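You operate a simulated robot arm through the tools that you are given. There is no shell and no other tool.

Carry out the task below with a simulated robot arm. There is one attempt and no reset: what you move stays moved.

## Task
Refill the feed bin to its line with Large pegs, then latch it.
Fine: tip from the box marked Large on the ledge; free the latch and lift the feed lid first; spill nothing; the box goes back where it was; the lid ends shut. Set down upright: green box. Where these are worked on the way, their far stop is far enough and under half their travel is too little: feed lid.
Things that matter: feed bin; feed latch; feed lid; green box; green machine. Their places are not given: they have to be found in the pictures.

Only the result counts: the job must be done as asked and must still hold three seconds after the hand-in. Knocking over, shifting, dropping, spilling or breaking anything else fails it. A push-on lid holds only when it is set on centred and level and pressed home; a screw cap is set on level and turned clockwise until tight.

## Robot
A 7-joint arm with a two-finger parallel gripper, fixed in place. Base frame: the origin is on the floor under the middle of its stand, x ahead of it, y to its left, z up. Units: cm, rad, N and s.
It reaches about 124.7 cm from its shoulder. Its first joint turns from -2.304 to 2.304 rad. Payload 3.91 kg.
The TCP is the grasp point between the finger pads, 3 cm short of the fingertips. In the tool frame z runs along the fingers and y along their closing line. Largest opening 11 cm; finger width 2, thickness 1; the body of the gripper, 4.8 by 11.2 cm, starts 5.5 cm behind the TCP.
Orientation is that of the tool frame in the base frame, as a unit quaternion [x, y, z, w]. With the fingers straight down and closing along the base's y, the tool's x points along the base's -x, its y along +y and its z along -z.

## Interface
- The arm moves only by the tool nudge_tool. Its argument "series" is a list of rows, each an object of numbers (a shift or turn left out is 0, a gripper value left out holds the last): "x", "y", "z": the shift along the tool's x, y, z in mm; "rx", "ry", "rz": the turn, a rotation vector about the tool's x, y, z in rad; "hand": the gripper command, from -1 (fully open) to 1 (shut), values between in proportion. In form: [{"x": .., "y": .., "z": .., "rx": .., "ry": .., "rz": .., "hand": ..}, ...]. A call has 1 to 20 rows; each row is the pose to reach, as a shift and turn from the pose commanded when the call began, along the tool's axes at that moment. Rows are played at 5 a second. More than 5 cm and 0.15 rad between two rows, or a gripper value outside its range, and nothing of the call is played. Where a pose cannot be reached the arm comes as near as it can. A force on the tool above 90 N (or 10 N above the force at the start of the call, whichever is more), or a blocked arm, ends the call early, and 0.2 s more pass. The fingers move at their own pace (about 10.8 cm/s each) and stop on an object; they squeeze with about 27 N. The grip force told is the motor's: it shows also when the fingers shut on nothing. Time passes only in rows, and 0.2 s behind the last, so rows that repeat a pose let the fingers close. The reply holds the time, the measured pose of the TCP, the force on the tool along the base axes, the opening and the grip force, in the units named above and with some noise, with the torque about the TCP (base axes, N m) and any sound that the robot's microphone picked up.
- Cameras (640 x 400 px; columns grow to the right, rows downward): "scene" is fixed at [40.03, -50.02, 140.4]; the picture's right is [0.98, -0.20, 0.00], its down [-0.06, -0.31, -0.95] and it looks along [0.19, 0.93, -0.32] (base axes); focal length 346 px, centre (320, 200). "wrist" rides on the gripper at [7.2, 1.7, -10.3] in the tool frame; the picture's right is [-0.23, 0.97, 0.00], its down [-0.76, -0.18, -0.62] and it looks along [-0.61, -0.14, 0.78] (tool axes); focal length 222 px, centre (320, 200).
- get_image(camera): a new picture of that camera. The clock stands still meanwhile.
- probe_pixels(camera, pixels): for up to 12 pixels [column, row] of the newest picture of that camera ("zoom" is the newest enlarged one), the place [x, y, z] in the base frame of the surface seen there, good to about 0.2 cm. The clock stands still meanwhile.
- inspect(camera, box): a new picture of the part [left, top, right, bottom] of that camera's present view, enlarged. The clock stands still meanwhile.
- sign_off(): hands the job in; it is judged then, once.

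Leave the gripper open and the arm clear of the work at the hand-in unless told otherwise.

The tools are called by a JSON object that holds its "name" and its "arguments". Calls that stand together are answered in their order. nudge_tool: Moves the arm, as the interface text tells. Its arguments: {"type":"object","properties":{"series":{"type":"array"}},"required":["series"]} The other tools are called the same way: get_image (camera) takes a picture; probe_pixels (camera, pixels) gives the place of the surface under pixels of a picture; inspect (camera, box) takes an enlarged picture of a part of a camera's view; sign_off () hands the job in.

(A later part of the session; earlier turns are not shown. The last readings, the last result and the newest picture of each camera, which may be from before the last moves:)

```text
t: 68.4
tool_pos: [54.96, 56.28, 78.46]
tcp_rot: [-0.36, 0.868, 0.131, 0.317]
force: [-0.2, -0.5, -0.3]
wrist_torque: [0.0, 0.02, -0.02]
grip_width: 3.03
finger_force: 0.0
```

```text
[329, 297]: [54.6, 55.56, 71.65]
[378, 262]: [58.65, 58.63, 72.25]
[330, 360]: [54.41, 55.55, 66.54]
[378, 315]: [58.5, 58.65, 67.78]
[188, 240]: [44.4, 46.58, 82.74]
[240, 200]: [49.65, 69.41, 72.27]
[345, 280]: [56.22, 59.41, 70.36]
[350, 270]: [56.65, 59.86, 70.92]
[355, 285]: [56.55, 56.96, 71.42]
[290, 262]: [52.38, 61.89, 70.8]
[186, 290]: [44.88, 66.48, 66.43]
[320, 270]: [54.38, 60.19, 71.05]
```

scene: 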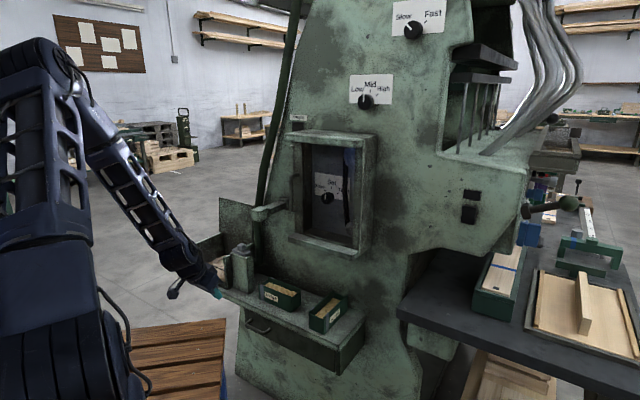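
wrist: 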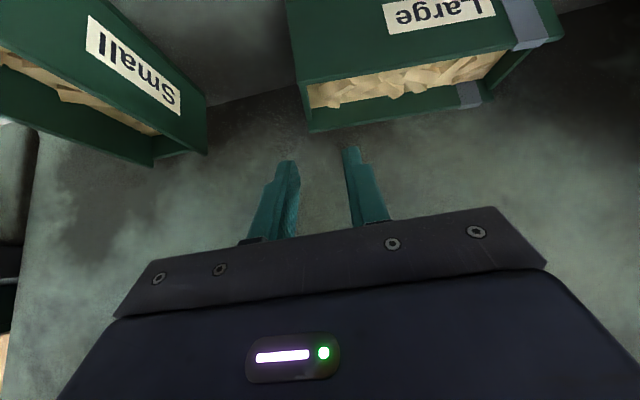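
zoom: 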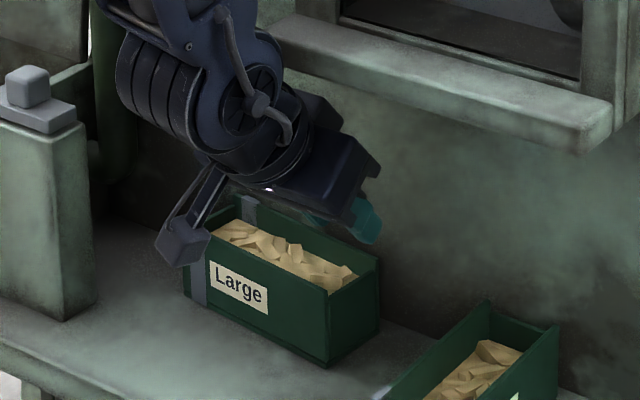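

The box is now turned about 5°, with the end wall centre near s≈-0.5, t≈80.3. I'll lower the open fingers over the end wall with a matching small yaw, the tip about 1 cm below the rim.

{"name": "nudge_tool", "arguments": {"series": [{"x": -2.7, "y": -1.5, "z": 2.2, "rx": 0.056, "rz": 0.067, "hand": 0.45}, {"x": 6, "y": -1.5, "z": 13, "rx": 0.056, "rz": 0.067}, {"x": 14, "y": -1.5, "z": 22, "rx": 0.056, "rz": 0.067}, {"x": 20, "y": -1.5, "z": 29, "rx": 0.056, "rz": 0.067}, {"x": 24, "y": -1.5, "z": 34, "rx": 0.056, "rz": 0.067}, {"x": 24, "y": -1.5, "z": 34, "rx": 0.056, "rz": 0.067}]}}

{"name": "inspect", "arguments": {"camera": "scene", "box": [270, 240, 330, 300]}}

{"name": "get_image", "arguments": {"camera": "wrist"}}

```text
t: 69.8
tool_pos: [55.26, 56.43, 74.23]
tcp_rot: [-0.321, 0.883, 0.118, 0.322]
force: [0.2, -0.1, -0.2]
wrist_torque: [-0.01, 0.01, 0.02]
grip_width: 3.02
finger_force: 0.1
```

```text
6.67 times, centred on (300, 270) of scene
```

zoom: 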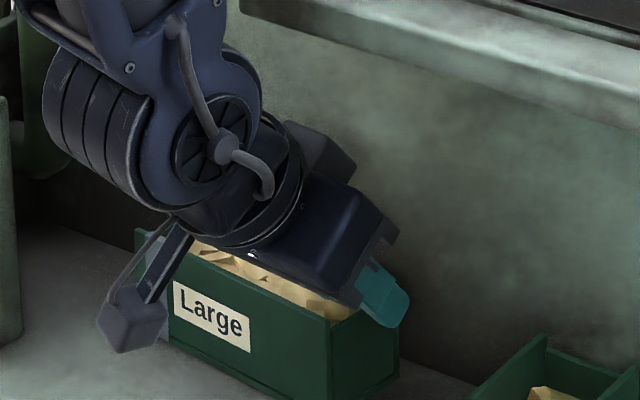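

```text
taken
```

wrist: 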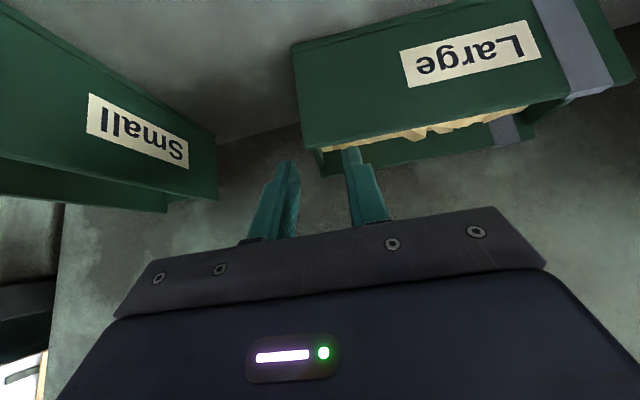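

One finger is inside the right end wall and the other outside. I'll close to pinch the wall.

{"name": "nudge_tool", "arguments": {"series": [{"hand": 0.7}, {"hand": 0.9}, {"hand": 1}, {"hand": 1}, {"hand": 1}]}}

{"name": "inspect", "arguments": {"camera": "scene", "box": [270, 240, 330, 300]}}

{"name": "get_image", "arguments": {"camera": "wrist"}}

```text
t: 71.0
tool_pos: [55.31, 56.52, 74.37]
tcp_rot: [-0.32, 0.883, 0.117, 0.322]
force: [0.7, 0.0, 0.2]
wrist_torque: [0.03, -0.01, -0.04]
grip_width: 0.43
finger_force: 26.7
```

```text
6.67 times, centred on (300, 270) of scene
```

zoom: 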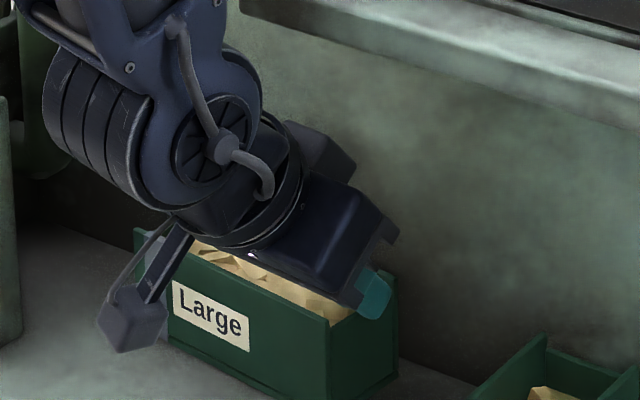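

```text
taken
```

wrist: 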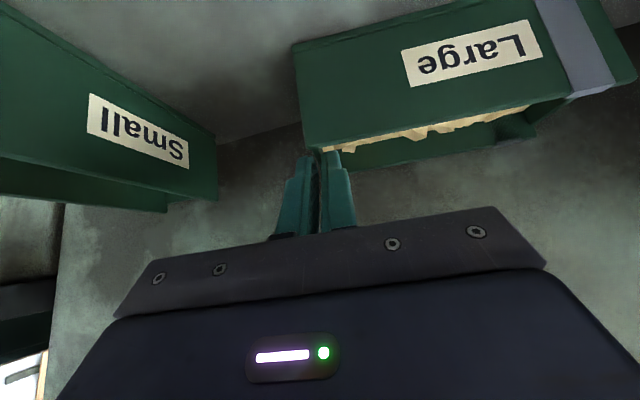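

The wall (0.43 cm thick) is pinched. I'll raise this end about 4 mm and read the weight.

{"name": "nudge_tool", "arguments": {"series": [{"x": -1.3, "z": -1.5, "hand": 1}, {"x": -2.6, "z": -3.1}, {"x": -2.6, "z": -3.1}]}}

{"name": "inspect", "arguments": {"camera": "scene", "box": [270, 240, 330, 300]}}

```text
t: 71.8
tool_pos: [55.4, 56.31, 74.54]
tcp_rot: [-0.321, 0.883, 0.118, 0.322]
force: [0.5, 0.5, -1.0]
wrist_torque: [0.02, -0.03, -0.06]
grip_width: 0.46
finger_force: 26.8
```

```text
6.67 times, centred on (300, 270) of scene
```

zoom: 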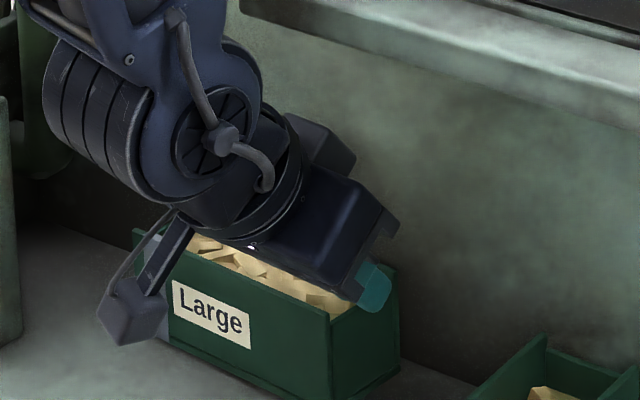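

Only about 1 N at this end, so the box is light. I'll swing it forward about its left end by 15°, turning the tool with it.

{"name": "nudge_tool", "arguments": {"series": [{"x": 4.7, "y": 0.4, "z": -4.0, "rx": 0.028, "rz": 0.033, "hand": 1}, {"x": 9.5, "y": 1.4, "z": -8.0, "rx": 0.056, "rz": 0.067}, {"x": 14.2, "y": 2.6, "z": -12.0, "rx": 0.084, "rz": 0.1}, {"x": 18.9, "y": 4.0, "z": -15.9, "rx": 0.112, "rz": 0.133}, {"x": 23.5, "y": 5.7, "z": -19.8, "rx": 0.14, "rz": 0.167}, {"x": 28.1, "y": 7.6, "z": -23.7, "rx": 0.168, "rz": 0.2}, {"x": 28.1, "y": 7.6, "z": -23.7, "rx": 0.168, "rz": 0.2}]}}

{"name": "inspect", "arguments": {"camera": "scene", "box": [250, 235, 340, 315]}}

{"name": "get_image", "arguments": {"camera": "wrist"}}

```text
t: 73.4
tool_pos: [51.91, 54.65, 74.73]
tcp_rot: [-0.203, 0.917, 0.075, 0.334]
force: [0.5, -0.6, -0.5]
wrist_torque: [0.04, -0.01, -0.04]
grip_width: 0.41
finger_force: 27.1
```

```text
5.00 times, centred on (295, 275) of scene
```

zoom: 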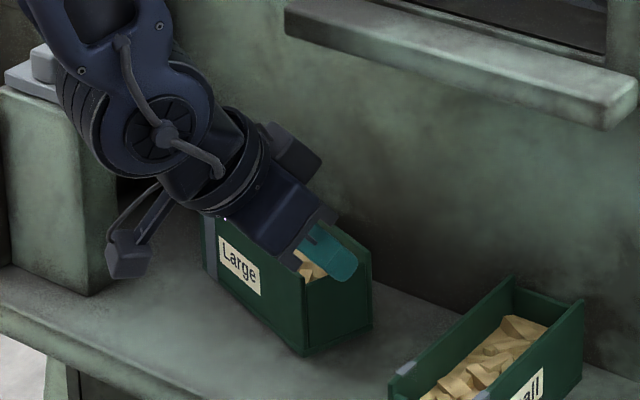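

```text
taken
```

wrist: 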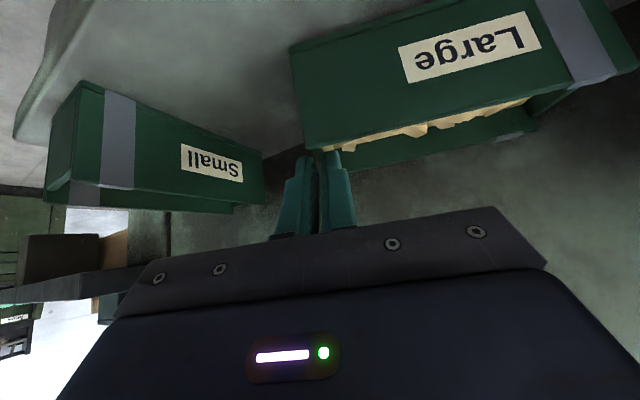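

That works nicely: the box turned with the tool and stayed level. I'll swing 20° more.

{"name": "nudge_tool", "arguments": {"series": [{"x": 4.8, "y": 0.6, "z": -4.0, "rx": 0.028, "rz": 0.033, "hand": 1}, {"x": 9.6, "y": 1.6, "z": -8.0, "rx": 0.056, "rz": 0.067}, {"x": 14.3, "y": 2.8, "z": -12.0, "rx": 0.084, "rz": 0.1}, {"x": 19.0, "y": 4.3, "z": -15.9, "rx": 0.112, "rz": 0.133}, {"x": 23.6, "y": 6.0, "z": -19.8, "rx": 0.14, "rz": 0.167}, {"x": 28.2, "y": 8.0, "z": -23.7, "rx": 0.168, "rz": 0.2}, {"x": 32.7, "y": 10.3, "z": -27.5, "rx": 0.197, "rz": 0.234}, {"x": 37.1, "y": 12.8, "z": -31.2, "rx": 0.225, "rz": 0.267}, {"x": 37.1, "y": 12.8, "z": -31.2, "rx": 0.225, "rz": 0.267}]}}

{"name": "inspect", "arguments": {"camera": "scene", "box": [250, 235, 340, 315]}}

{"name": "get_image", "arguments": {"camera": "wrist"}}

```text
t: 75.4
tool_pos: [47.09, 53.76, 74.76]
tcp_rot: [-0.041, 0.939, 0.015, 0.342]
force: [0.5, -0.6, -0.4]
wrist_torque: [-0.01, 0.02, -0.02]
grip_width: 0.42
finger_force: 26.9
```

```text
5.00 times, centred on (295, 275) of scene
```

zoom: 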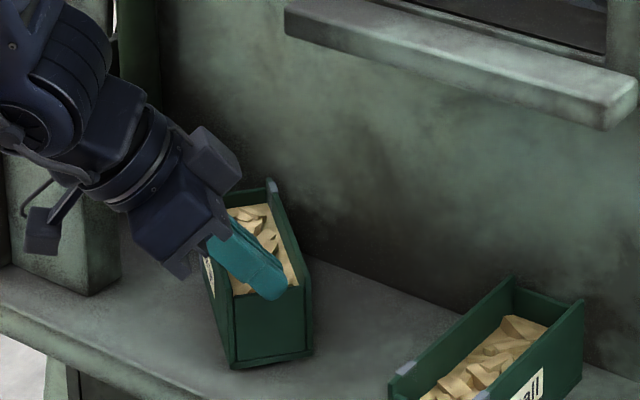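

```text
taken
```

wrist: 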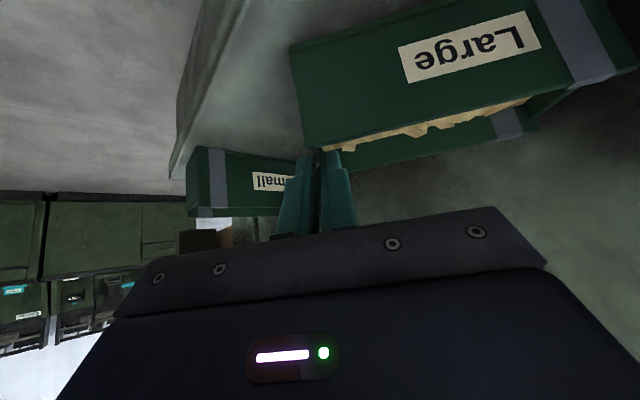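

The box is turned about 40° and still level. I'll lower that end the few millimetres, release, and lift out.

{"name": "nudge_tool", "arguments": {"series": [{"x": 1.3, "z": 1.6, "hand": 1}, {"x": 2.6, "z": 3.1}, {"x": 2.6, "z": 3.1, "hand": 0.6}, {"x": 2.6, "z": 3.1, "hand": 0.6}, {"x": 2.6, "z": 3.1, "hand": 0.6}, {"x": -8, "z": -9}, {"x": -20, "z": -24}, {"x": -35, "z": -42}, {"x": -45, "z": -53}, {"x": -45, "z": -53}]}}

{"name": "inspect", "arguments": {"camera": "scene", "box": [250, 225, 340, 315]}}

{"name": "get_image", "arguments": {"camera": "wrist"}}

```text
t: 77.6
tool_pos: [47.05, 53.64, 81.67]
tcp_rot: [-0.04, 0.939, 0.015, 0.342]
force: [-0.7, -0.4, -0.4]
wrist_torque: [-0.01, 0.03, 0.01]
grip_width: 2.19
finger_force: 0.1
```

```text
4.44 times, centred on (295, 270) of scene
```

zoom: 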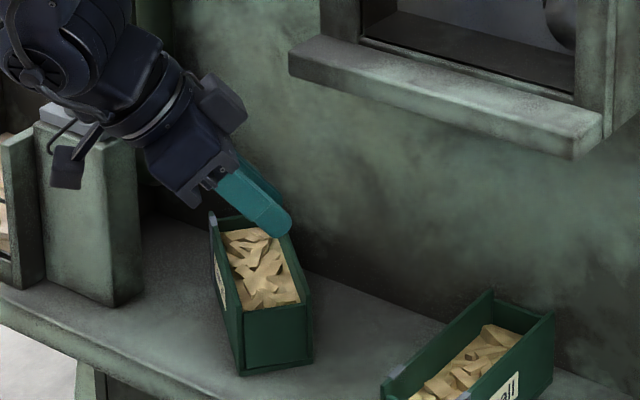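

```text
taken
```

wrist: 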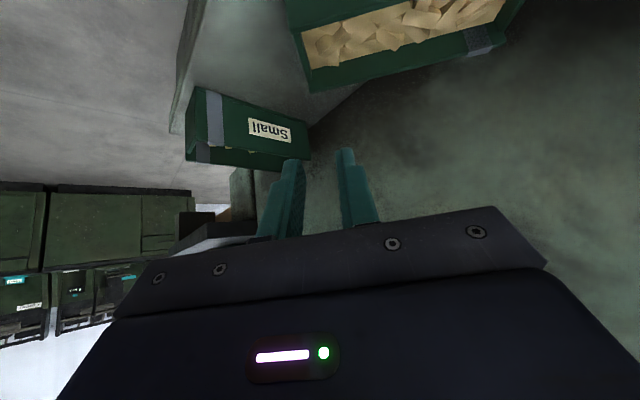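

The box sits upright and full. I'll measure its new pose.

{"name": "probe_pixels", "arguments": {"camera": "zoom", "pixels": [[243, 308], [309, 303], [245, 372], [310, 358], [212, 216], [225, 260], [300, 270], [275, 305], [216, 290], [240, 370], [260, 260], [250, 215]]}}

```text
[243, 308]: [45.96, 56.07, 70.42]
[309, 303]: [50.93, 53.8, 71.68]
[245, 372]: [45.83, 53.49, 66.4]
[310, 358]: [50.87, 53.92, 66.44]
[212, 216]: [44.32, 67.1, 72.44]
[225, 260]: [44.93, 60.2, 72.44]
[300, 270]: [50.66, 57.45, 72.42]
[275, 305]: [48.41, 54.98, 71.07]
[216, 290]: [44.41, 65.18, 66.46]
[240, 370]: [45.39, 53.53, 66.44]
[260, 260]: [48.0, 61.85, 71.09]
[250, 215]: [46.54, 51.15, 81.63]
```

The box now lies with its long side almost along base y, centred at about (47.6,60.7). Its right end faces the robot, so it can be gripped from the robot's side. I'll back away from the machine, then re-orient the tool there.

{"name": "nudge_tool", "arguments": {"series": [{"x": 0, "y": -36, "z": -20, "hand": 0.6}, {"x": 1, "y": -73, "z": -40}, {"x": 1, "y": -110, "z": -60}, {"x": 2, "y": -146, "z": -80}, {"x": 2, "y": -146, "z": -80}]}}

{"name": "nudge_tool", "arguments": {"series": [{"ry": 0.14, "hand": -1}, {"ry": 0.28}, {"ry": 0.42}, {"ry": 0.56}, {"ry": 0.698}, {"ry": 0.698}]}}

{"name": "nudge_tool", "arguments": {"series": [{"rz": 0.144, "hand": -1}, {"rz": 0.287}, {"rz": 0.431}, {"rz": 0.575}, {"rz": 0.719}, {"rz": 0.862}, {"rz": 1.006}, {"rz": 1.15}, {"rz": 1.293}, {"rz": 1.437}, {"rz": 1.581}, {"rz": 1.581}]}}

{"name": "nudge_tool", "arguments": {"series": [{"ry": 0.14, "hand": -1}, {"ry": 0.28}, {"ry": 0.42}, {"ry": 0.56}, {"ry": 0.698}, {"ry": 0.698}]}}

{"name": "get_image", "arguments": {"camera": "scene"}}

{"name": "get_image", "arguments": {"camera": "wrist"}}

```text
t: 78.8
tool_pos: [43.02, 38.72, 87.64]
tcp_rot: [-0.041, 0.939, 0.015, 0.342]
force: [0.0, 0.0, 0.2]
wrist_torque: [0.0, 0.02, 0.0]
grip_width: 2.16
finger_force: 0.0
```

```text
t: 80.2
tool_pos: [42.98, 38.71, 87.59]
tcp_rot: [-0.044, 0.999, 0.001, 0.0]
force: [0.3, -0.2, 0.3]
wrist_torque: [0.0, 0.0, 0.0]
grip_width: 11.02
finger_force: 0.2
```

```text
t: 82.8
tool_pos: [43.16, 38.65, 87.66]
tcp_rot: [0.681, 0.732, 0.001, 0.001]
force: [0.1, -0.1, 0.3]
wrist_torque: [-0.01, 0.06, 0.01]
grip_width: 11.01
finger_force: 0.0
```

```text
t: 84.2
tool_pos: [42.98, 38.87, 87.6]
tcp_rot: [0.638, 0.69, 0.233, -0.251]
force: [0.0, 0.1, -0.1]
wrist_torque: [-0.02, -0.02, -0.01]
grip_width: 10.99
finger_force: 0.0
```

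```text
taken
```

scene: 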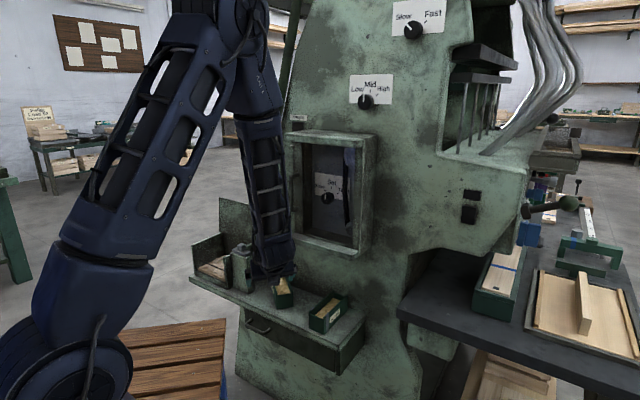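

```text
taken
```

wrist: 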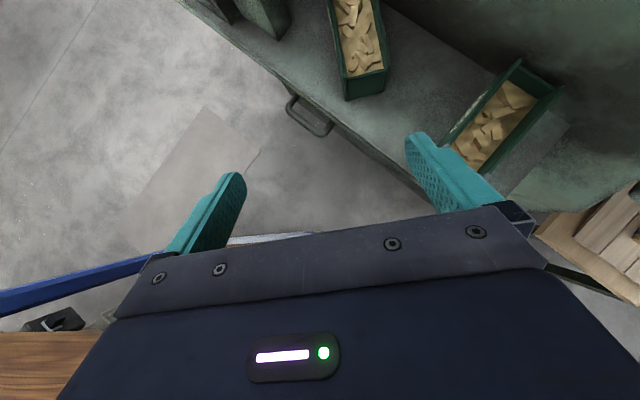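

The tool now leans in from the robot's side, with the fingers closing across the box width. I'll measure the Large box from the wrist view.

{"name": "inspect", "arguments": {"camera": "wrist", "box": [300, 0, 420, 110]}}

{"name": "probe_pixels", "arguments": {"camera": "zoom", "pixels": [[205, 280], [330, 245], [210, 355], [330, 320], [130, 20], [290, 50], [180, 180], [315, 160], [260, 220], [230, 130], [200, 272], [325, 235]]}}

```text
3.64 times, centred on (360, 55) of wrist
```

zoom: 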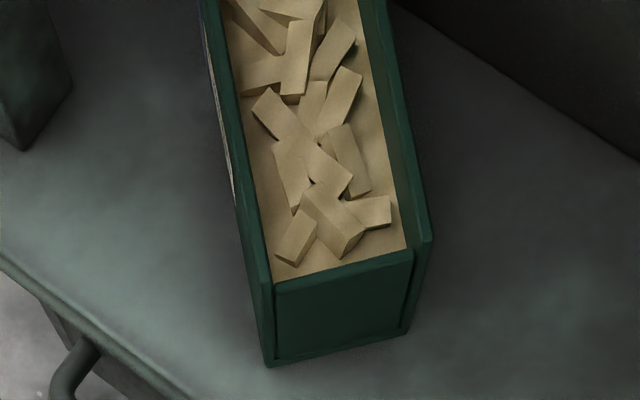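

```text
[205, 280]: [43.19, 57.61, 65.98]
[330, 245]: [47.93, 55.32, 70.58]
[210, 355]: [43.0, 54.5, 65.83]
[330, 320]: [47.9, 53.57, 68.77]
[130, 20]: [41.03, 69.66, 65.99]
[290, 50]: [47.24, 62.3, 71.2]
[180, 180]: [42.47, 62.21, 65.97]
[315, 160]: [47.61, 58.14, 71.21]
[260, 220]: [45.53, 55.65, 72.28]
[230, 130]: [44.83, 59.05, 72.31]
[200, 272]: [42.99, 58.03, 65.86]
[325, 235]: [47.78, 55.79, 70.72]
```

{"name": "probe_pixels", "arguments": {"camera": "zoom", "pixels": [[266, 282], [425, 240], [405, 150], [385, 60], [250, 230], [228, 130], [212, 50], [345, 270], [409, 255], [412, 235], [270, 355], [400, 330]]}}

```text
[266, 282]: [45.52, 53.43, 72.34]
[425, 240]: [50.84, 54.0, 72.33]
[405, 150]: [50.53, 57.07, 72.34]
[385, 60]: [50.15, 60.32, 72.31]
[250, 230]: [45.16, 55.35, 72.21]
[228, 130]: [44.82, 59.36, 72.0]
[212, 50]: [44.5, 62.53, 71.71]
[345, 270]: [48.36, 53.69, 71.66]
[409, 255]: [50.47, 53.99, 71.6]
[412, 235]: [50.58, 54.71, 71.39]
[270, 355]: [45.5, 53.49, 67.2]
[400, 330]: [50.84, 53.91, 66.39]
```

I now have the box outline precisely. The right end is at y≈53.6, the long axis at about 95.6°, and it's 5.5 cm wide. I'll move to the pre-grip point 10 cm back along the tool axis from the grip spot.

{"name": "nudge_tool", "arguments": {"series": [{"x": 6, "y": 15, "z": 38, "rx": 0.0067, "rz": -0.008, "hand": -1}, {"x": 12, "y": 31, "z": 76, "rx": 0.0135, "rz": -0.016}, {"x": 18, "y": 47, "z": 114, "rx": 0.0135, "rz": -0.016}, {"x": 23.3, "y": 61.9, "z": 152.2, "rx": 0.0135, "rz": -0.016}, {"x": 23.3, "y": 61.9, "z": 152.2, "rx": 0.0135, "rz": -0.016}]}}

{"name": "get_image", "arguments": {"camera": "wrist"}}

{"name": "get_image", "arguments": {"camera": "scene"}}

```text
t: 85.4
tool_pos: [48.39, 50.82, 77.49]
tcp_rot: [0.63, 0.697, 0.23, -0.254]
force: [-0.5, -0.4, 0.3]
wrist_torque: [0.05, -0.01, -0.03]
grip_width: 11.0
finger_force: 0.1
```

```text
taken
```

wrist: 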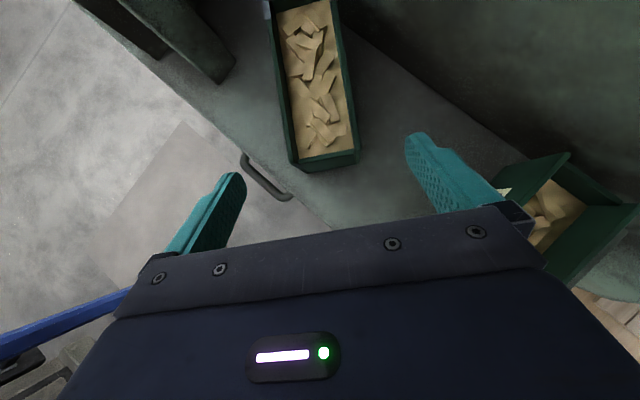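

```text
taken
```

scene: 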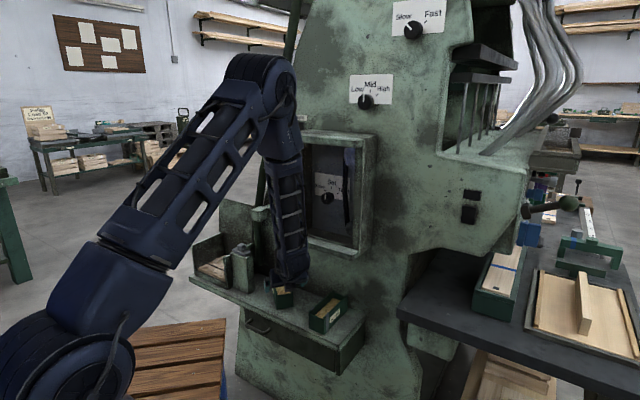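

The fingers straddle the box cleanly. I'll advance 10 cm along the tool axis to the grip depth.

{"name": "nudge_tool", "arguments": {"series": [{"z": 25, "hand": -1}, {"z": 50}, {"z": 70}, {"z": 85}, {"z": 95}, {"z": 100}, {"z": 100}]}}

{"name": "get_image", "arguments": {"camera": "wrist"}}

{"name": "inspect", "arguments": {"camera": "scene", "box": [230, 230, 350, 330]}}

```text
t: 87.0
tool_pos: [47.79, 57.08, 69.86]
tcp_rot: [0.631, 0.696, 0.23, -0.253]
force: [-0.2, -0.8, -0.6]
wrist_torque: [-0.05, 0.02, -0.01]
grip_width: 11.0
finger_force: 0.1
```

```text
taken
```

wrist: 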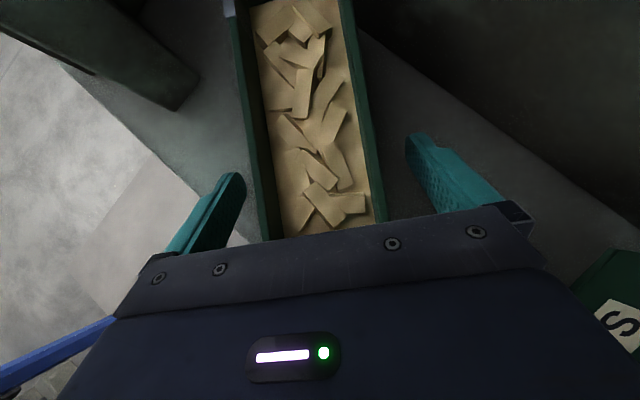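

```text
4.00 times, centred on (290, 280) of scene
```

zoom: 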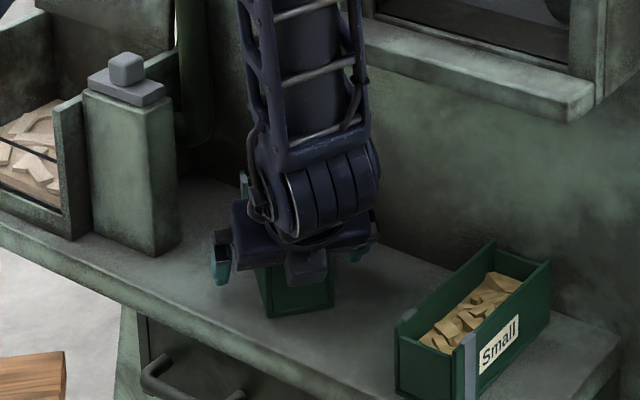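

The fingers are on both sides of the box. I'll close gently.

{"name": "nudge_tool", "arguments": {"series": [{"hand": -0.5}, {"hand": -0.2}, {"hand": 0}, {"hand": 0.3}, {"hand": 1}, {"hand": 1}, {"hand": 1}]}}

{"name": "get_image", "arguments": {"camera": "wrist"}}

```text
t: 88.6
tool_pos: [47.85, 57.26, 69.9]
tcp_rot: [0.631, 0.696, 0.23, -0.252]
force: [0.5, -0.8, 2.1]
wrist_torque: [-0.05, 0.05, -0.06]
grip_width: 6.0
finger_force: 27.2
```

```text
taken
```

wrist: 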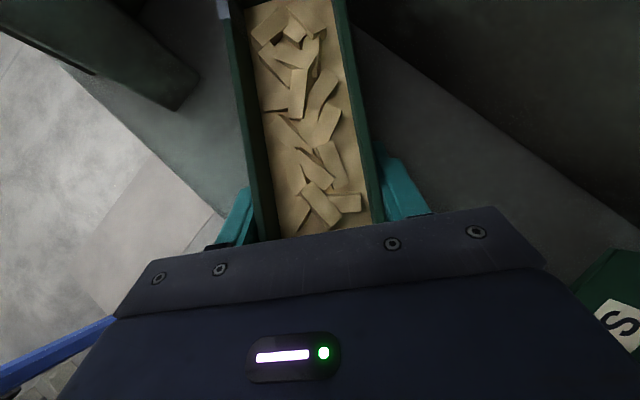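

The box is held (6.0 cm width, 27 N). I'll lift straight up 3 cm and check the weight and that nothing slips.

{"name": "nudge_tool", "arguments": {"series": [{"x": 3.2, "z": -3.8, "hand": 1}, {"x": 6.4, "z": -7.7}, {"x": 12.9, "z": -15.3}, {"x": 19.3, "z": -23}, {"x": 19.3, "z": -23}]}}

{"name": "get_image", "arguments": {"camera": "wrist"}}

{"name": "inspect", "arguments": {"camera": "scene", "box": [230, 220, 350, 320]}}

```text
t: 89.8
tool_pos: [47.77, 57.11, 72.82]
tcp_rot: [0.631, 0.696, 0.23, -0.253]
force: [0.7, -0.1, -1.7]
wrist_torque: [-0.1, 0.01, -0.01]
grip_width: 5.97
finger_force: 27.1
```

```text
taken
```

wrist: 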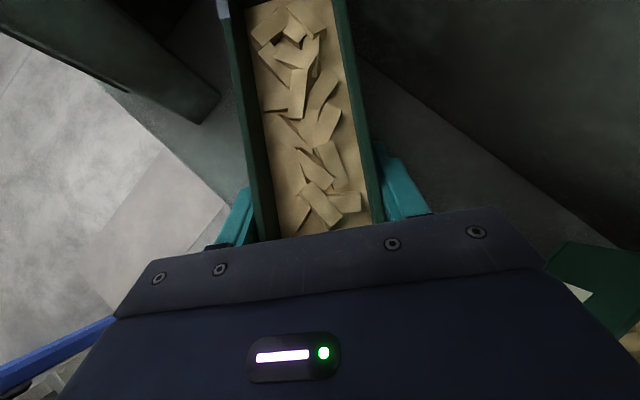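

```text
4.00 times, centred on (290, 270) of scene
```

zoom: 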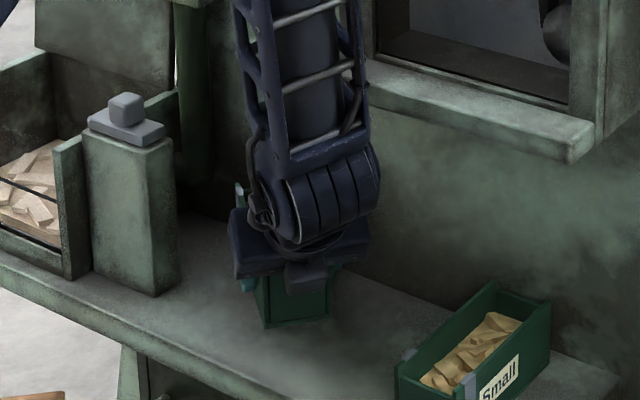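

The weight reads about 2 N and the grip is steady. Plan for the pour: carry the box level out to the open space in front of the machine and turn it so the free (banded) end points along the machine's right direction. Then come over the bin from its open left side and tip there. First I'll retreat slowly towards the robot.

{"name": "nudge_tool", "arguments": {"series": [{"x": -4, "y": -5, "z": -15, "hand": 1}, {"x": -10, "y": -12, "z": -35}, {"x": -18, "y": -22, "z": -62}, {"x": -26, "y": -32, "z": -90}, {"x": -34, "y": -42, "z": -118}, {"x": -42, "y": -52, "z": -146}, {"x": -50, "y": -62, "z": -174}, {"x": -58, "y": -71, "z": -200}, {"x": -62, "y": -76, "z": -215}, {"x": -64.4, "y": -79.3, "z": -223.7}, {"x": -64.4, "y": -79.3, "z": -223.7}]}}

{"name": "get_image", "arguments": {"camera": "wrist"}}

{"name": "get_image", "arguments": {"camera": "scene"}}

```text
t: 92.2
tool_pos: [41.46, 37.18, 85.87]
tcp_rot: [0.631, 0.696, 0.23, -0.253]
force: [-0.4, 0.4, -2.0]
wrist_torque: [-0.08, -0.04, -0.01]
grip_width: 5.98
finger_force: 27.3
```

```text
taken
```

wrist: 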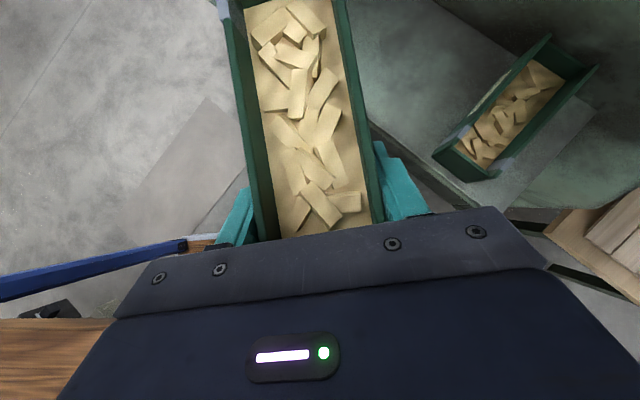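

```text
taken
```

scene: 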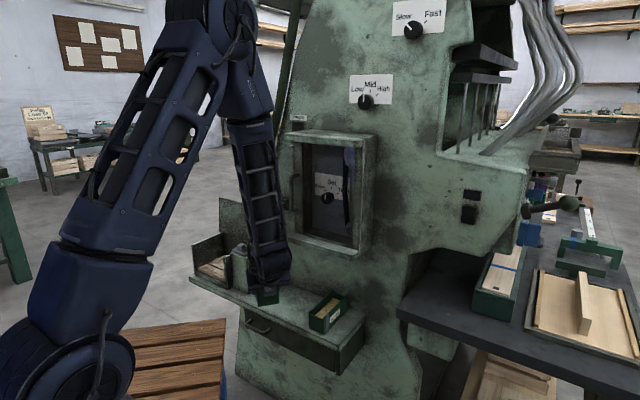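

The box is out, level and full, and the ledge is clean. I'll raise it and bring it to the open space, then rotate.

{"name": "nudge_tool", "arguments": {"series": [{"x": 17, "y": -11, "z": -5, "hand": 1}, {"x": 40, "y": -25, "z": -12}, {"x": 65, "y": -41, "z": -19}, {"x": 90, "y": -57, "z": -27}, {"x": 115, "y": -73, "z": -34}, {"x": 130, "y": -83, "z": -39}, {"x": 137.5, "y": -87.7, "z": -41.2}, {"x": 137.5, "y": -87.7, "z": -41.2}]}}

{"name": "nudge_tool", "arguments": {"series": [{"rx": 0.032, "rz": -0.038, "hand": 1}, {"rx": 0.083, "rz": -0.1}, {"rx": 0.148, "rz": -0.176}, {"rx": 0.212, "rz": -0.253}, {"rx": 0.277, "rz": -0.329}, {"rx": 0.341, "rz": -0.406}, {"rx": 0.406, "rz": -0.483}, {"rx": 0.47, "rz": -0.559}, {"rx": 0.534, "rz": -0.636}, {"rx": 0.599, "rz": -0.712}, {"rx": 0.663, "rz": -0.789}, {"rx": 0.728, "rz": -0.866}, {"rx": 0.792, "rz": -0.942}, {"rx": 0.843, "rz": -1.003}, {"rx": 0.843, "rz": -1.003}]}}

{"name": "get_image", "arguments": {"camera": "wrist"}}

{"name": "get_image", "arguments": {"camera": "scene"}}

```text
t: 94.0
tool_pos: [32.21, 44.14, 97.87]
tcp_rot: [0.631, 0.696, 0.231, -0.252]
force: [0.1, 0.5, -1.7]
wrist_torque: [-0.06, 0.01, 0.01]
grip_width: 6.01
finger_force: 26.9
```

```text
t: 97.2
tool_pos: [32.13, 44.08, 97.75]
tcp_rot: [0.076, 0.937, 0.028, -0.341]
force: [-0.2, -0.6, -0.7]
wrist_torque: [0.02, -0.05, 0.0]
grip_width: 5.99
finger_force: 26.8
```

```text
taken
```

wrist: 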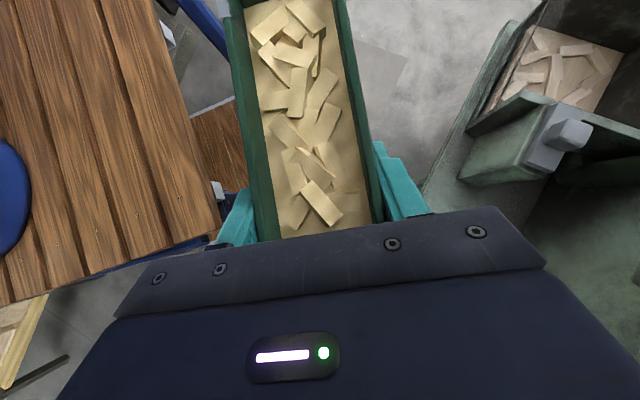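

```text
taken
```

scene: 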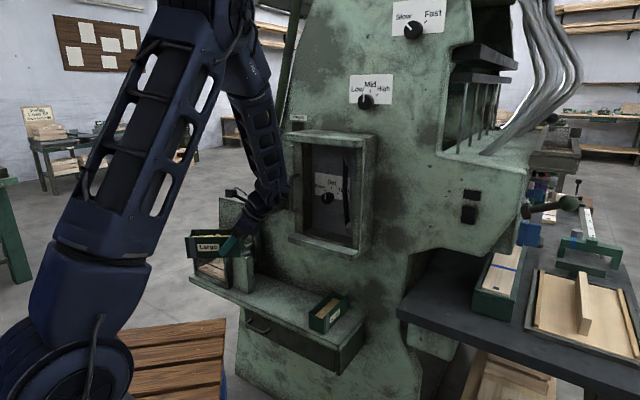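

The box is level and secure. I'll keep turning the same way (two more stages), shifting slightly away from the machine.

{"name": "nudge_tool", "arguments": {"series": [{"x": 1, "y": -2, "z": 1, "rx": 0.032, "rz": -0.038, "hand": 1}, {"x": 3, "y": -5, "z": 2, "rx": 0.084, "rz": -0.1}, {"x": 6, "y": -10, "z": 5, "rx": 0.154, "rz": -0.184}, {"x": 9, "y": -16, "z": 8, "rx": 0.225, "rz": -0.269}, {"x": 12, "y": -22, "z": 11, "rx": 0.296, "rz": -0.353}, {"x": 15, "y": -28, "z": 13, "rx": 0.367, "rz": -0.438}, {"x": 18, "y": -33, "z": 15, "rx": 0.437, "rz": -0.522}, {"x": 21, "y": -38, "z": 17, "rx": 0.508, "rz": -0.606}, {"x": 23, "y": -42, "z": 19, "rx": 0.579, "rz": -0.691}, {"x": 25, "y": -46, "z": 21, "rx": 0.649, "rz": -0.775}, {"x": 25, "y": -46, "z": 21, "rx": 0.72, "rz": -0.86}, {"x": 25, "y": -46, "z": 21, "rx": 0.778, "rz": -0.929}, {"x": 25, "y": -46, "z": 21, "rx": 0.817, "rz": -0.975}, {"x": 25, "y": -46, "z": 21, "rx": 0.836, "rz": -0.998}, {"x": 25, "y": -46, "z": 21, "rx": 0.836, "rz": -0.998}]}}

{"name": "get_image", "arguments": {"camera": "wrist"}}

{"name": "get_image", "arguments": {"camera": "scene"}}

```text
t: 100.4
tool_pos: [28.14, 40.06, 97.83]
tcp_rot: [-0.507, 0.791, -0.184, -0.289]
force: [-0.7, -0.5, -1.4]
wrist_torque: [0.06, -0.05, 0.0]
grip_width: 5.99
finger_force: 26.6
```

```text
taken
```

wrist: 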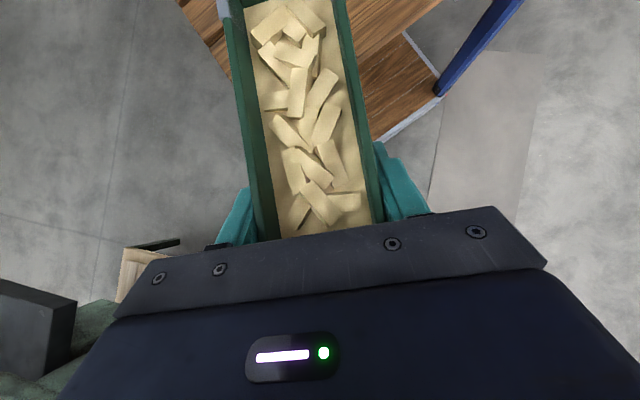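

```text
taken
```

scene: 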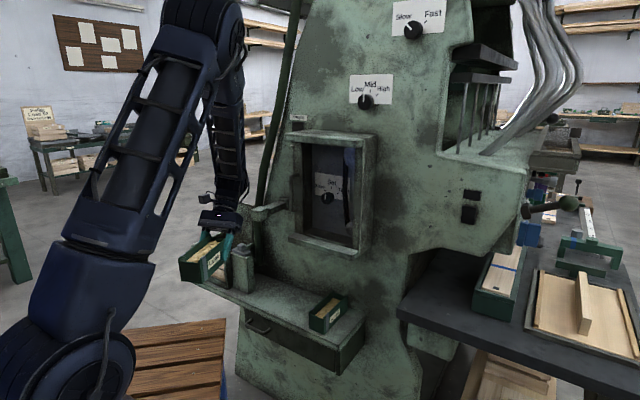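

Still level. One more stage of about 70° to bring the free end to point along the machine's right.

{"name": "nudge_tool", "arguments": {"series": [{"rx": 0.032, "rz": -0.038, "hand": 1}, {"rx": 0.084, "rz": -0.1}, {"rx": 0.155, "rz": -0.184}, {"rx": 0.225, "rz": -0.268}, {"rx": 0.296, "rz": -0.352}, {"rx": 0.367, "rz": -0.436}, {"rx": 0.438, "rz": -0.52}, {"rx": 0.509, "rz": -0.605}, {"rx": 0.579, "rz": -0.689}, {"rx": 0.65, "rz": -0.773}, {"rx": 0.715, "rz": -0.85}, {"rx": 0.76, "rz": -0.903}, {"rx": 0.782, "rz": -0.93}, {"rx": 0.782, "rz": -0.93}]}}

{"name": "get_image", "arguments": {"camera": "wrist"}}

{"name": "get_image", "arguments": {"camera": "scene"}}

```text
t: 103.4
tool_pos: [28.18, 40.02, 97.78]
tcp_rot: [0.868, -0.36, 0.316, 0.13]
force: [-0.1, 0.2, -2.1]
wrist_torque: [0.0, 0.03, -0.03]
grip_width: 5.97
finger_force: 27.4
```

```text
taken
```

wrist: 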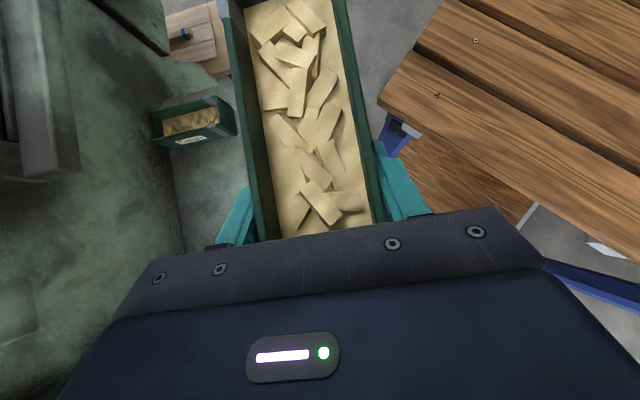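

```text
taken
```

scene: 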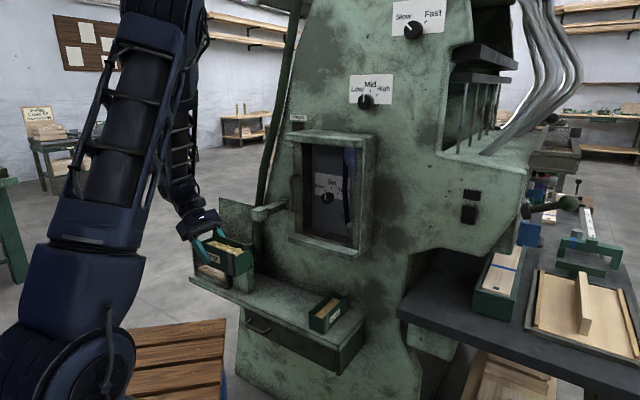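

The free end now points exactly along the machine's right direction and the box is level. I'll carry it left and around to the bin's open left side, keeping height.

{"name": "nudge_tool", "arguments": {"series": [{"x": -11.3, "y": -4.5, "z": -8.8, "hand": 1}, {"x": -30.2, "y": -12, "z": -23.5}, {"x": -52.9, "y": -21.1, "z": -41.1}, {"x": -75.1, "y": -29.9, "z": -58.3}, {"x": -98.1, "y": -39.1, "z": -76.2}, {"x": -120.8, "y": -48.1, "z": -93.9}, {"x": -143.3, "y": -57.1, "z": -111.4}, {"x": -170.6, "y": -68, "z": -132.6}, {"x": -192.3, "y": -83.3, "z": -146.4}, {"x": -215.3, "y": -99.5, "z": -160.9}, {"x": -238.3, "y": -115.7, "z": -175.5}, {"x": -262.5, "y": -132.8, "z": -190.8}, {"x": -283, "y": -147.2, "z": -203.8}, {"x": -298.3, "y": -158, "z": -213.5}, {"x": -298.3, "y": -158, "z": -213.5}]}}

{"name": "get_image", "arguments": {"camera": "wrist"}}

{"name": "get_image", "arguments": {"camera": "scene"}}

```text
t: 106.6
tool_pos: [13.59, 77.12, 94.96]
tcp_rot: [0.867, -0.361, 0.316, 0.131]
force: [0.2, -0.7, -1.5]
wrist_torque: [0.03, 0.01, -0.07]
grip_width: 5.98
finger_force: 27.5
```

```text
taken
```

wrist: 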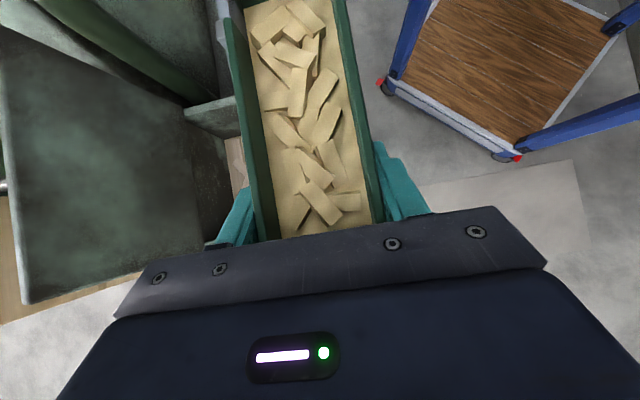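

```text
taken
```

scene: 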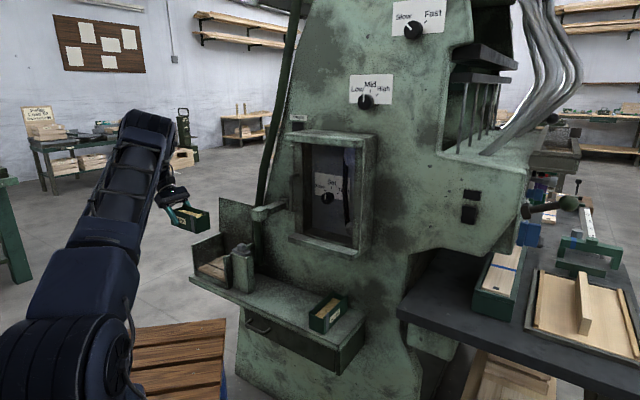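

Next I'll move in over the bin: the free end's rim to the bin's middle (s≈-38.5, t≈75.5), box bottom about 6 cm above the bin walls.

{"name": "nudge_tool", "arguments": {"series": [{"x": -5, "y": -8, "z": 0.5, "hand": 1}, {"x": -14, "y": -25, "z": 1}, {"x": -25, "y": -48, "z": 2}, {"x": -36, "y": -72, "z": 3}, {"x": -47, "y": -95, "z": 4}, {"x": -53, "y": -108, "z": 5}, {"x": -56.3, "y": -114, "z": 5}, {"x": -56.3, "y": -114, "z": 5}]}}

{"name": "get_image", "arguments": {"camera": "wrist"}}

{"name": "inspect", "arguments": {"camera": "scene", "box": [150, 160, 290, 310]}}

```text
t: 108.4
tool_pos: [18.62, 86.86, 91.34]
tcp_rot: [0.868, -0.36, 0.317, 0.131]
force: [0.4, 0.7, -2.3]
wrist_torque: [0.07, 0.03, 0.03]
grip_width: 5.98
finger_force: 27.6
out of reach, approached as far as the arm can: row 6, 7, 8
```

```text
taken
```

wrist: 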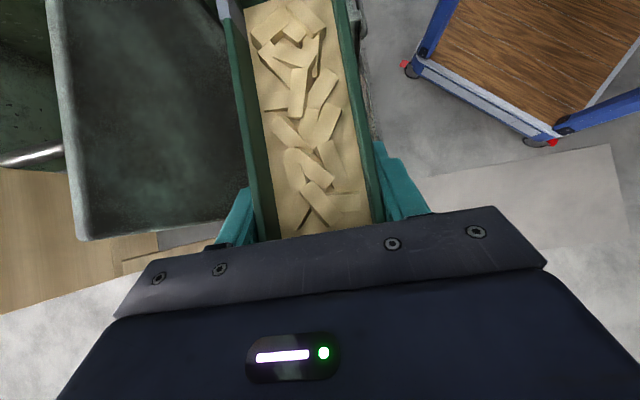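

```text
2.67 times, centred on (220, 235) of scene
```

zoom: 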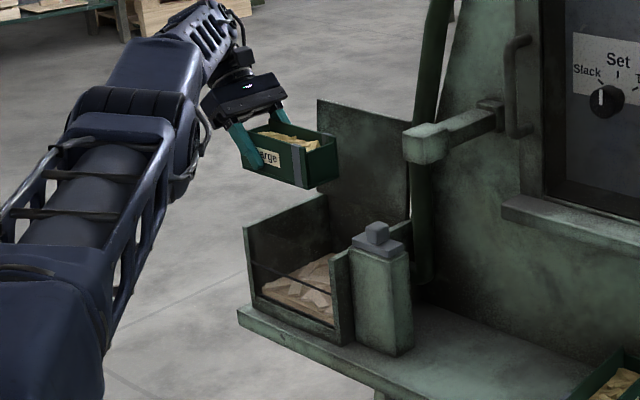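

The arm is just about at its reach with this lean, but the box is over the bin. Lowering and then tipping brings the wrist closer. I'll lower by 5 cm and ease back slightly.

{"name": "nudge_tool", "arguments": {"series": [{"x": -5, "y": 1.5, "z": 9, "hand": 1}, {"x": -12, "y": 3.5, "z": 21}, {"x": -20, "y": 5.5, "z": 35}, {"x": -25.2, "y": 7, "z": 44.1}, {"x": -25.2, "y": 7, "z": 44.1}]}}

{"name": "inspect", "arguments": {"camera": "scene", "box": [150, 160, 290, 310]}}

```text
t: 109.6
tool_pos: [18.72, 85.8, 86.31]
tcp_rot: [0.868, -0.36, 0.316, 0.131]
force: [-0.6, -0.2, -2.1]
wrist_torque: [0.09, 0.05, 0.02]
grip_width: 5.99
finger_force: 27.5
```

```text
2.67 times, centred on (220, 235) of scene
```

zoom: 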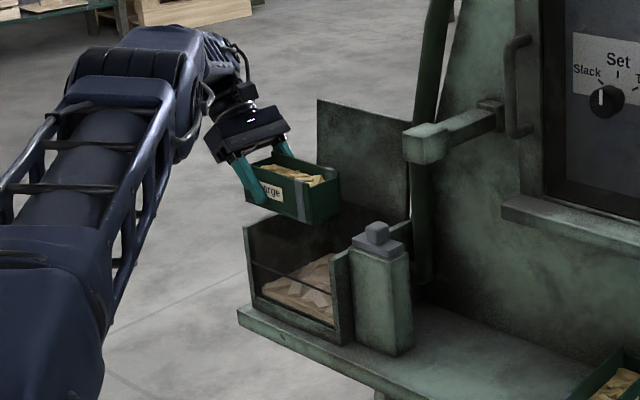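

Now I'll start tipping slowly, pivoting about the free-end rim so it stays over the bin. First to about 15°, then look.

{"name": "nudge_tool", "arguments": {"series": [{"x": 3.5, "y": -1.5, "z": -8, "ry": -0.08, "hand": 1}, {"x": 7.5, "y": -3, "z": -17, "ry": -0.17}, {"x": 11.65, "y": -5, "z": -26.5, "ry": -0.262}, {"x": 11.65, "y": -5, "z": -26.5, "ry": -0.262}]}}

{"name": "inspect", "arguments": {"camera": "scene", "box": [180, 180, 280, 290]}}

{"name": "get_image", "arguments": {"camera": "wrist"}}

```text
t: 110.6
tool_pos: [18.58, 86.71, 89.2]
tcp_rot: [0.902, -0.374, 0.2, 0.082]
force: [-0.1, 0.3, -0.9]
wrist_torque: [0.08, 0.02, -0.03]
grip_width: 5.98
finger_force: 27.4
```

```text
3.64 times, centred on (230, 235) of scene
```

zoom: 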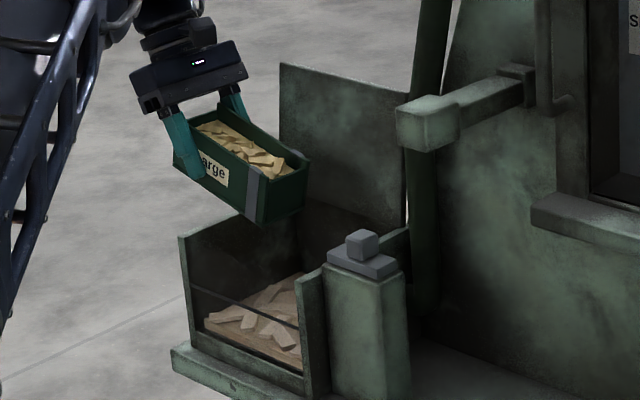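

```text
taken
```

wrist: 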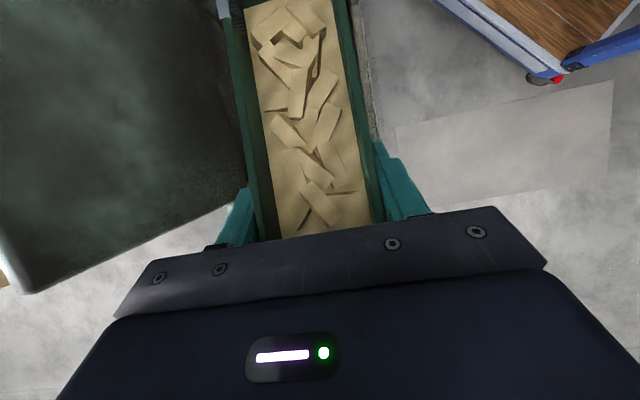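

At 15° nothing flows yet, and the rim is over the bin. Continuing to about 30°.

{"name": "nudge_tool", "arguments": {"series": [{"x": 2, "y": -1.5, "z": -8, "ry": -0.087, "hand": 1}, {"x": 4.4, "y": -3, "z": -16, "ry": -0.175}, {"x": 6.7, "y": -5, "z": -23.9, "ry": -0.262}, {"x": 6.7, "y": -5, "z": -23.9, "ry": -0.262}]}}

{"name": "inspect", "arguments": {"camera": "scene", "box": [180, 180, 280, 290]}}

```text
t: 111.6
tool_pos: [18.57, 87.24, 91.57]
tcp_rot: [0.92, -0.382, 0.081, 0.033]
force: [-0.2, 0.0, -1.3]
wrist_torque: [0.04, 0.03, 0.0]
grip_width: 6.0
finger_force: 26.5
```

```text
3.64 times, centred on (230, 235) of scene
```

zoom: 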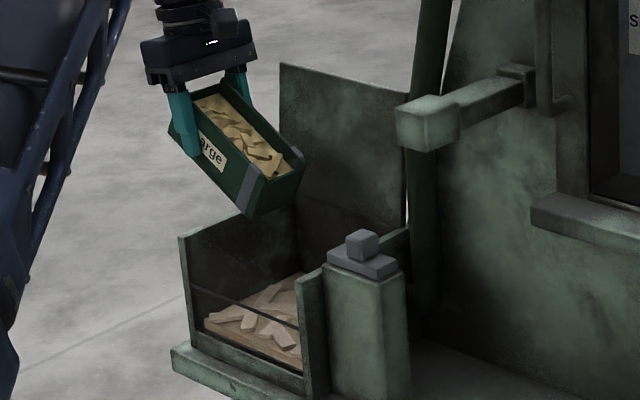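

Still no flow at 30°. Continuing to 45° while lowering the rim slightly.

{"name": "nudge_tool", "arguments": {"series": [{"x": 2.2, "y": -1, "z": -5, "ry": -0.087, "hand": 1}, {"x": 4.4, "y": -2, "z": -10, "ry": -0.175}, {"x": 6.6, "y": -3, "z": -14.6, "ry": -0.262}, {"x": 6.6, "y": -3, "z": -14.6, "ry": -0.262}]}}

{"name": "inspect", "arguments": {"camera": "scene", "box": [180, 180, 280, 290]}}

```text
t: 112.6
tool_pos: [19.06, 87.2, 93.09]
tcp_rot: [0.923, -0.383, -0.041, -0.017]
force: [-0.3, 0.0, -0.6]
wrist_torque: [-0.01, 0.03, 0.02]
grip_width: 5.98
finger_force: 27.8
```

```text
3.64 times, centred on (230, 235) of scene
```

zoom: 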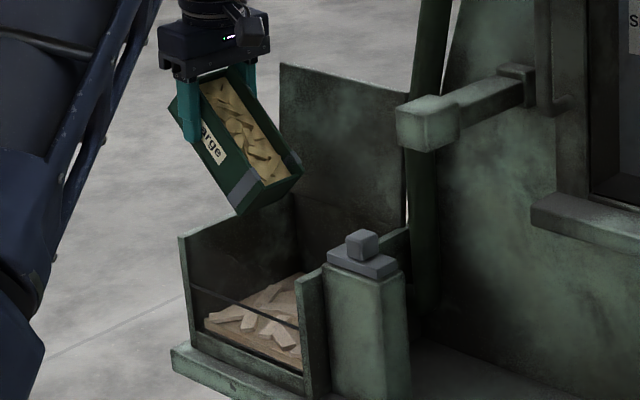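

Still holding at 45°. Continuing to 60° in small steps.

{"name": "nudge_tool", "arguments": {"series": [{"x": 4.2, "z": -3.4, "ry": -0.065, "hand": 1}, {"x": 8.4, "z": -6.8, "ry": -0.131}, {"x": 12.6, "z": -10.2, "ry": -0.196}, {"x": 16.8, "z": -13.5, "ry": -0.262}]}}

{"name": "inspect", "arguments": {"camera": "scene", "box": [180, 180, 280, 290]}}

```text
t: 113.6
tool_pos: [20.33, 85.93, 94.32]
tcp_rot: [0.909, -0.378, -0.16, -0.068]
force: [-0.2, -0.4, -1.1]
wrist_torque: [0.01, -0.03, -0.03]
grip_width: 5.99
finger_force: 27.3
```

```text
3.64 times, centred on (230, 235) of scene
```

zoom: 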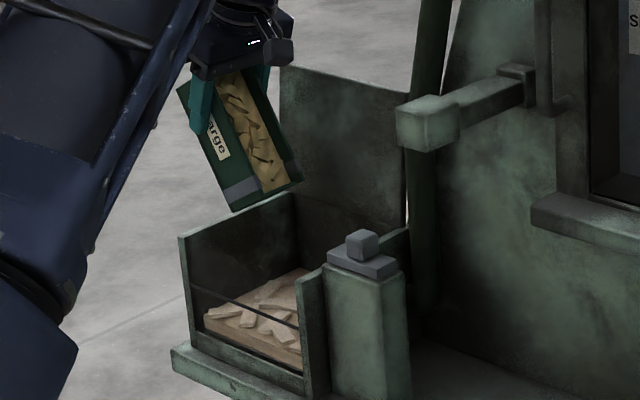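

I'll zoom in to see whether pegs have started flowing and whether the bin level has changed.

{"name": "inspect", "arguments": {"camera": "scene", "box": [195, 195, 245, 285]}}

{"name": "get_image", "arguments": {"camera": "wrist"}}

```text
4.44 times, centred on (220, 240) of scene
```

zoom: 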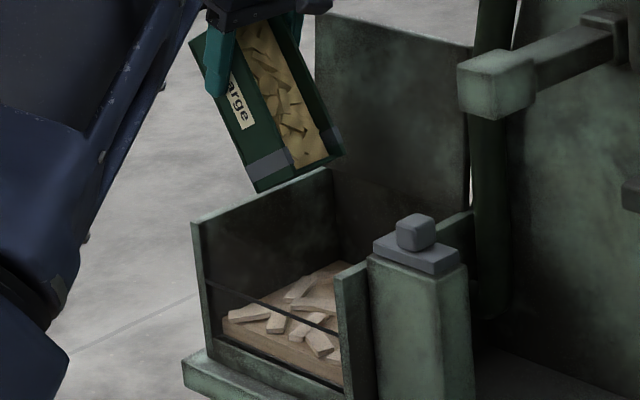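

```text
taken
```

wrist: 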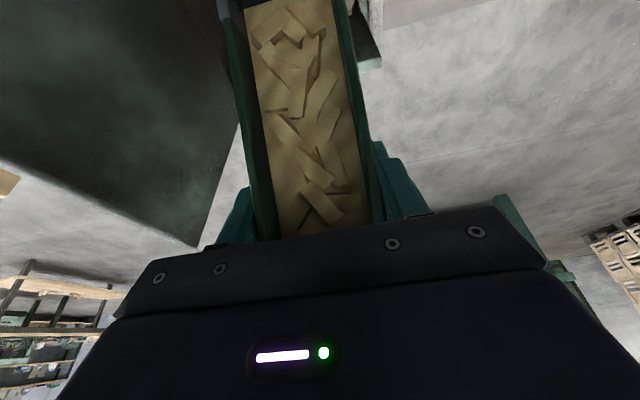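

{"name": "probe_pixels", "arguments": {"camera": "zoom", "pixels": [[260, 335], [300, 345], [325, 275], [290, 300], [335, 350], [280, 290], [280, 70], [300, 120], [310, 150], [262, 40], [330, 155], [255, 170]]}}

```text
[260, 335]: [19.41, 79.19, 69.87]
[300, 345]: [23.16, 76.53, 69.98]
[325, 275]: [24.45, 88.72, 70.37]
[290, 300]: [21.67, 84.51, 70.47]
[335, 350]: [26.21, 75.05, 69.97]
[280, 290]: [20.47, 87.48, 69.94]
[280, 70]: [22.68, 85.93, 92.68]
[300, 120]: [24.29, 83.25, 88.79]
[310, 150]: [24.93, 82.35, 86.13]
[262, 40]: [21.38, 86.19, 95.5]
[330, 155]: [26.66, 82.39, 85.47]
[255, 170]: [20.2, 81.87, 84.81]
```

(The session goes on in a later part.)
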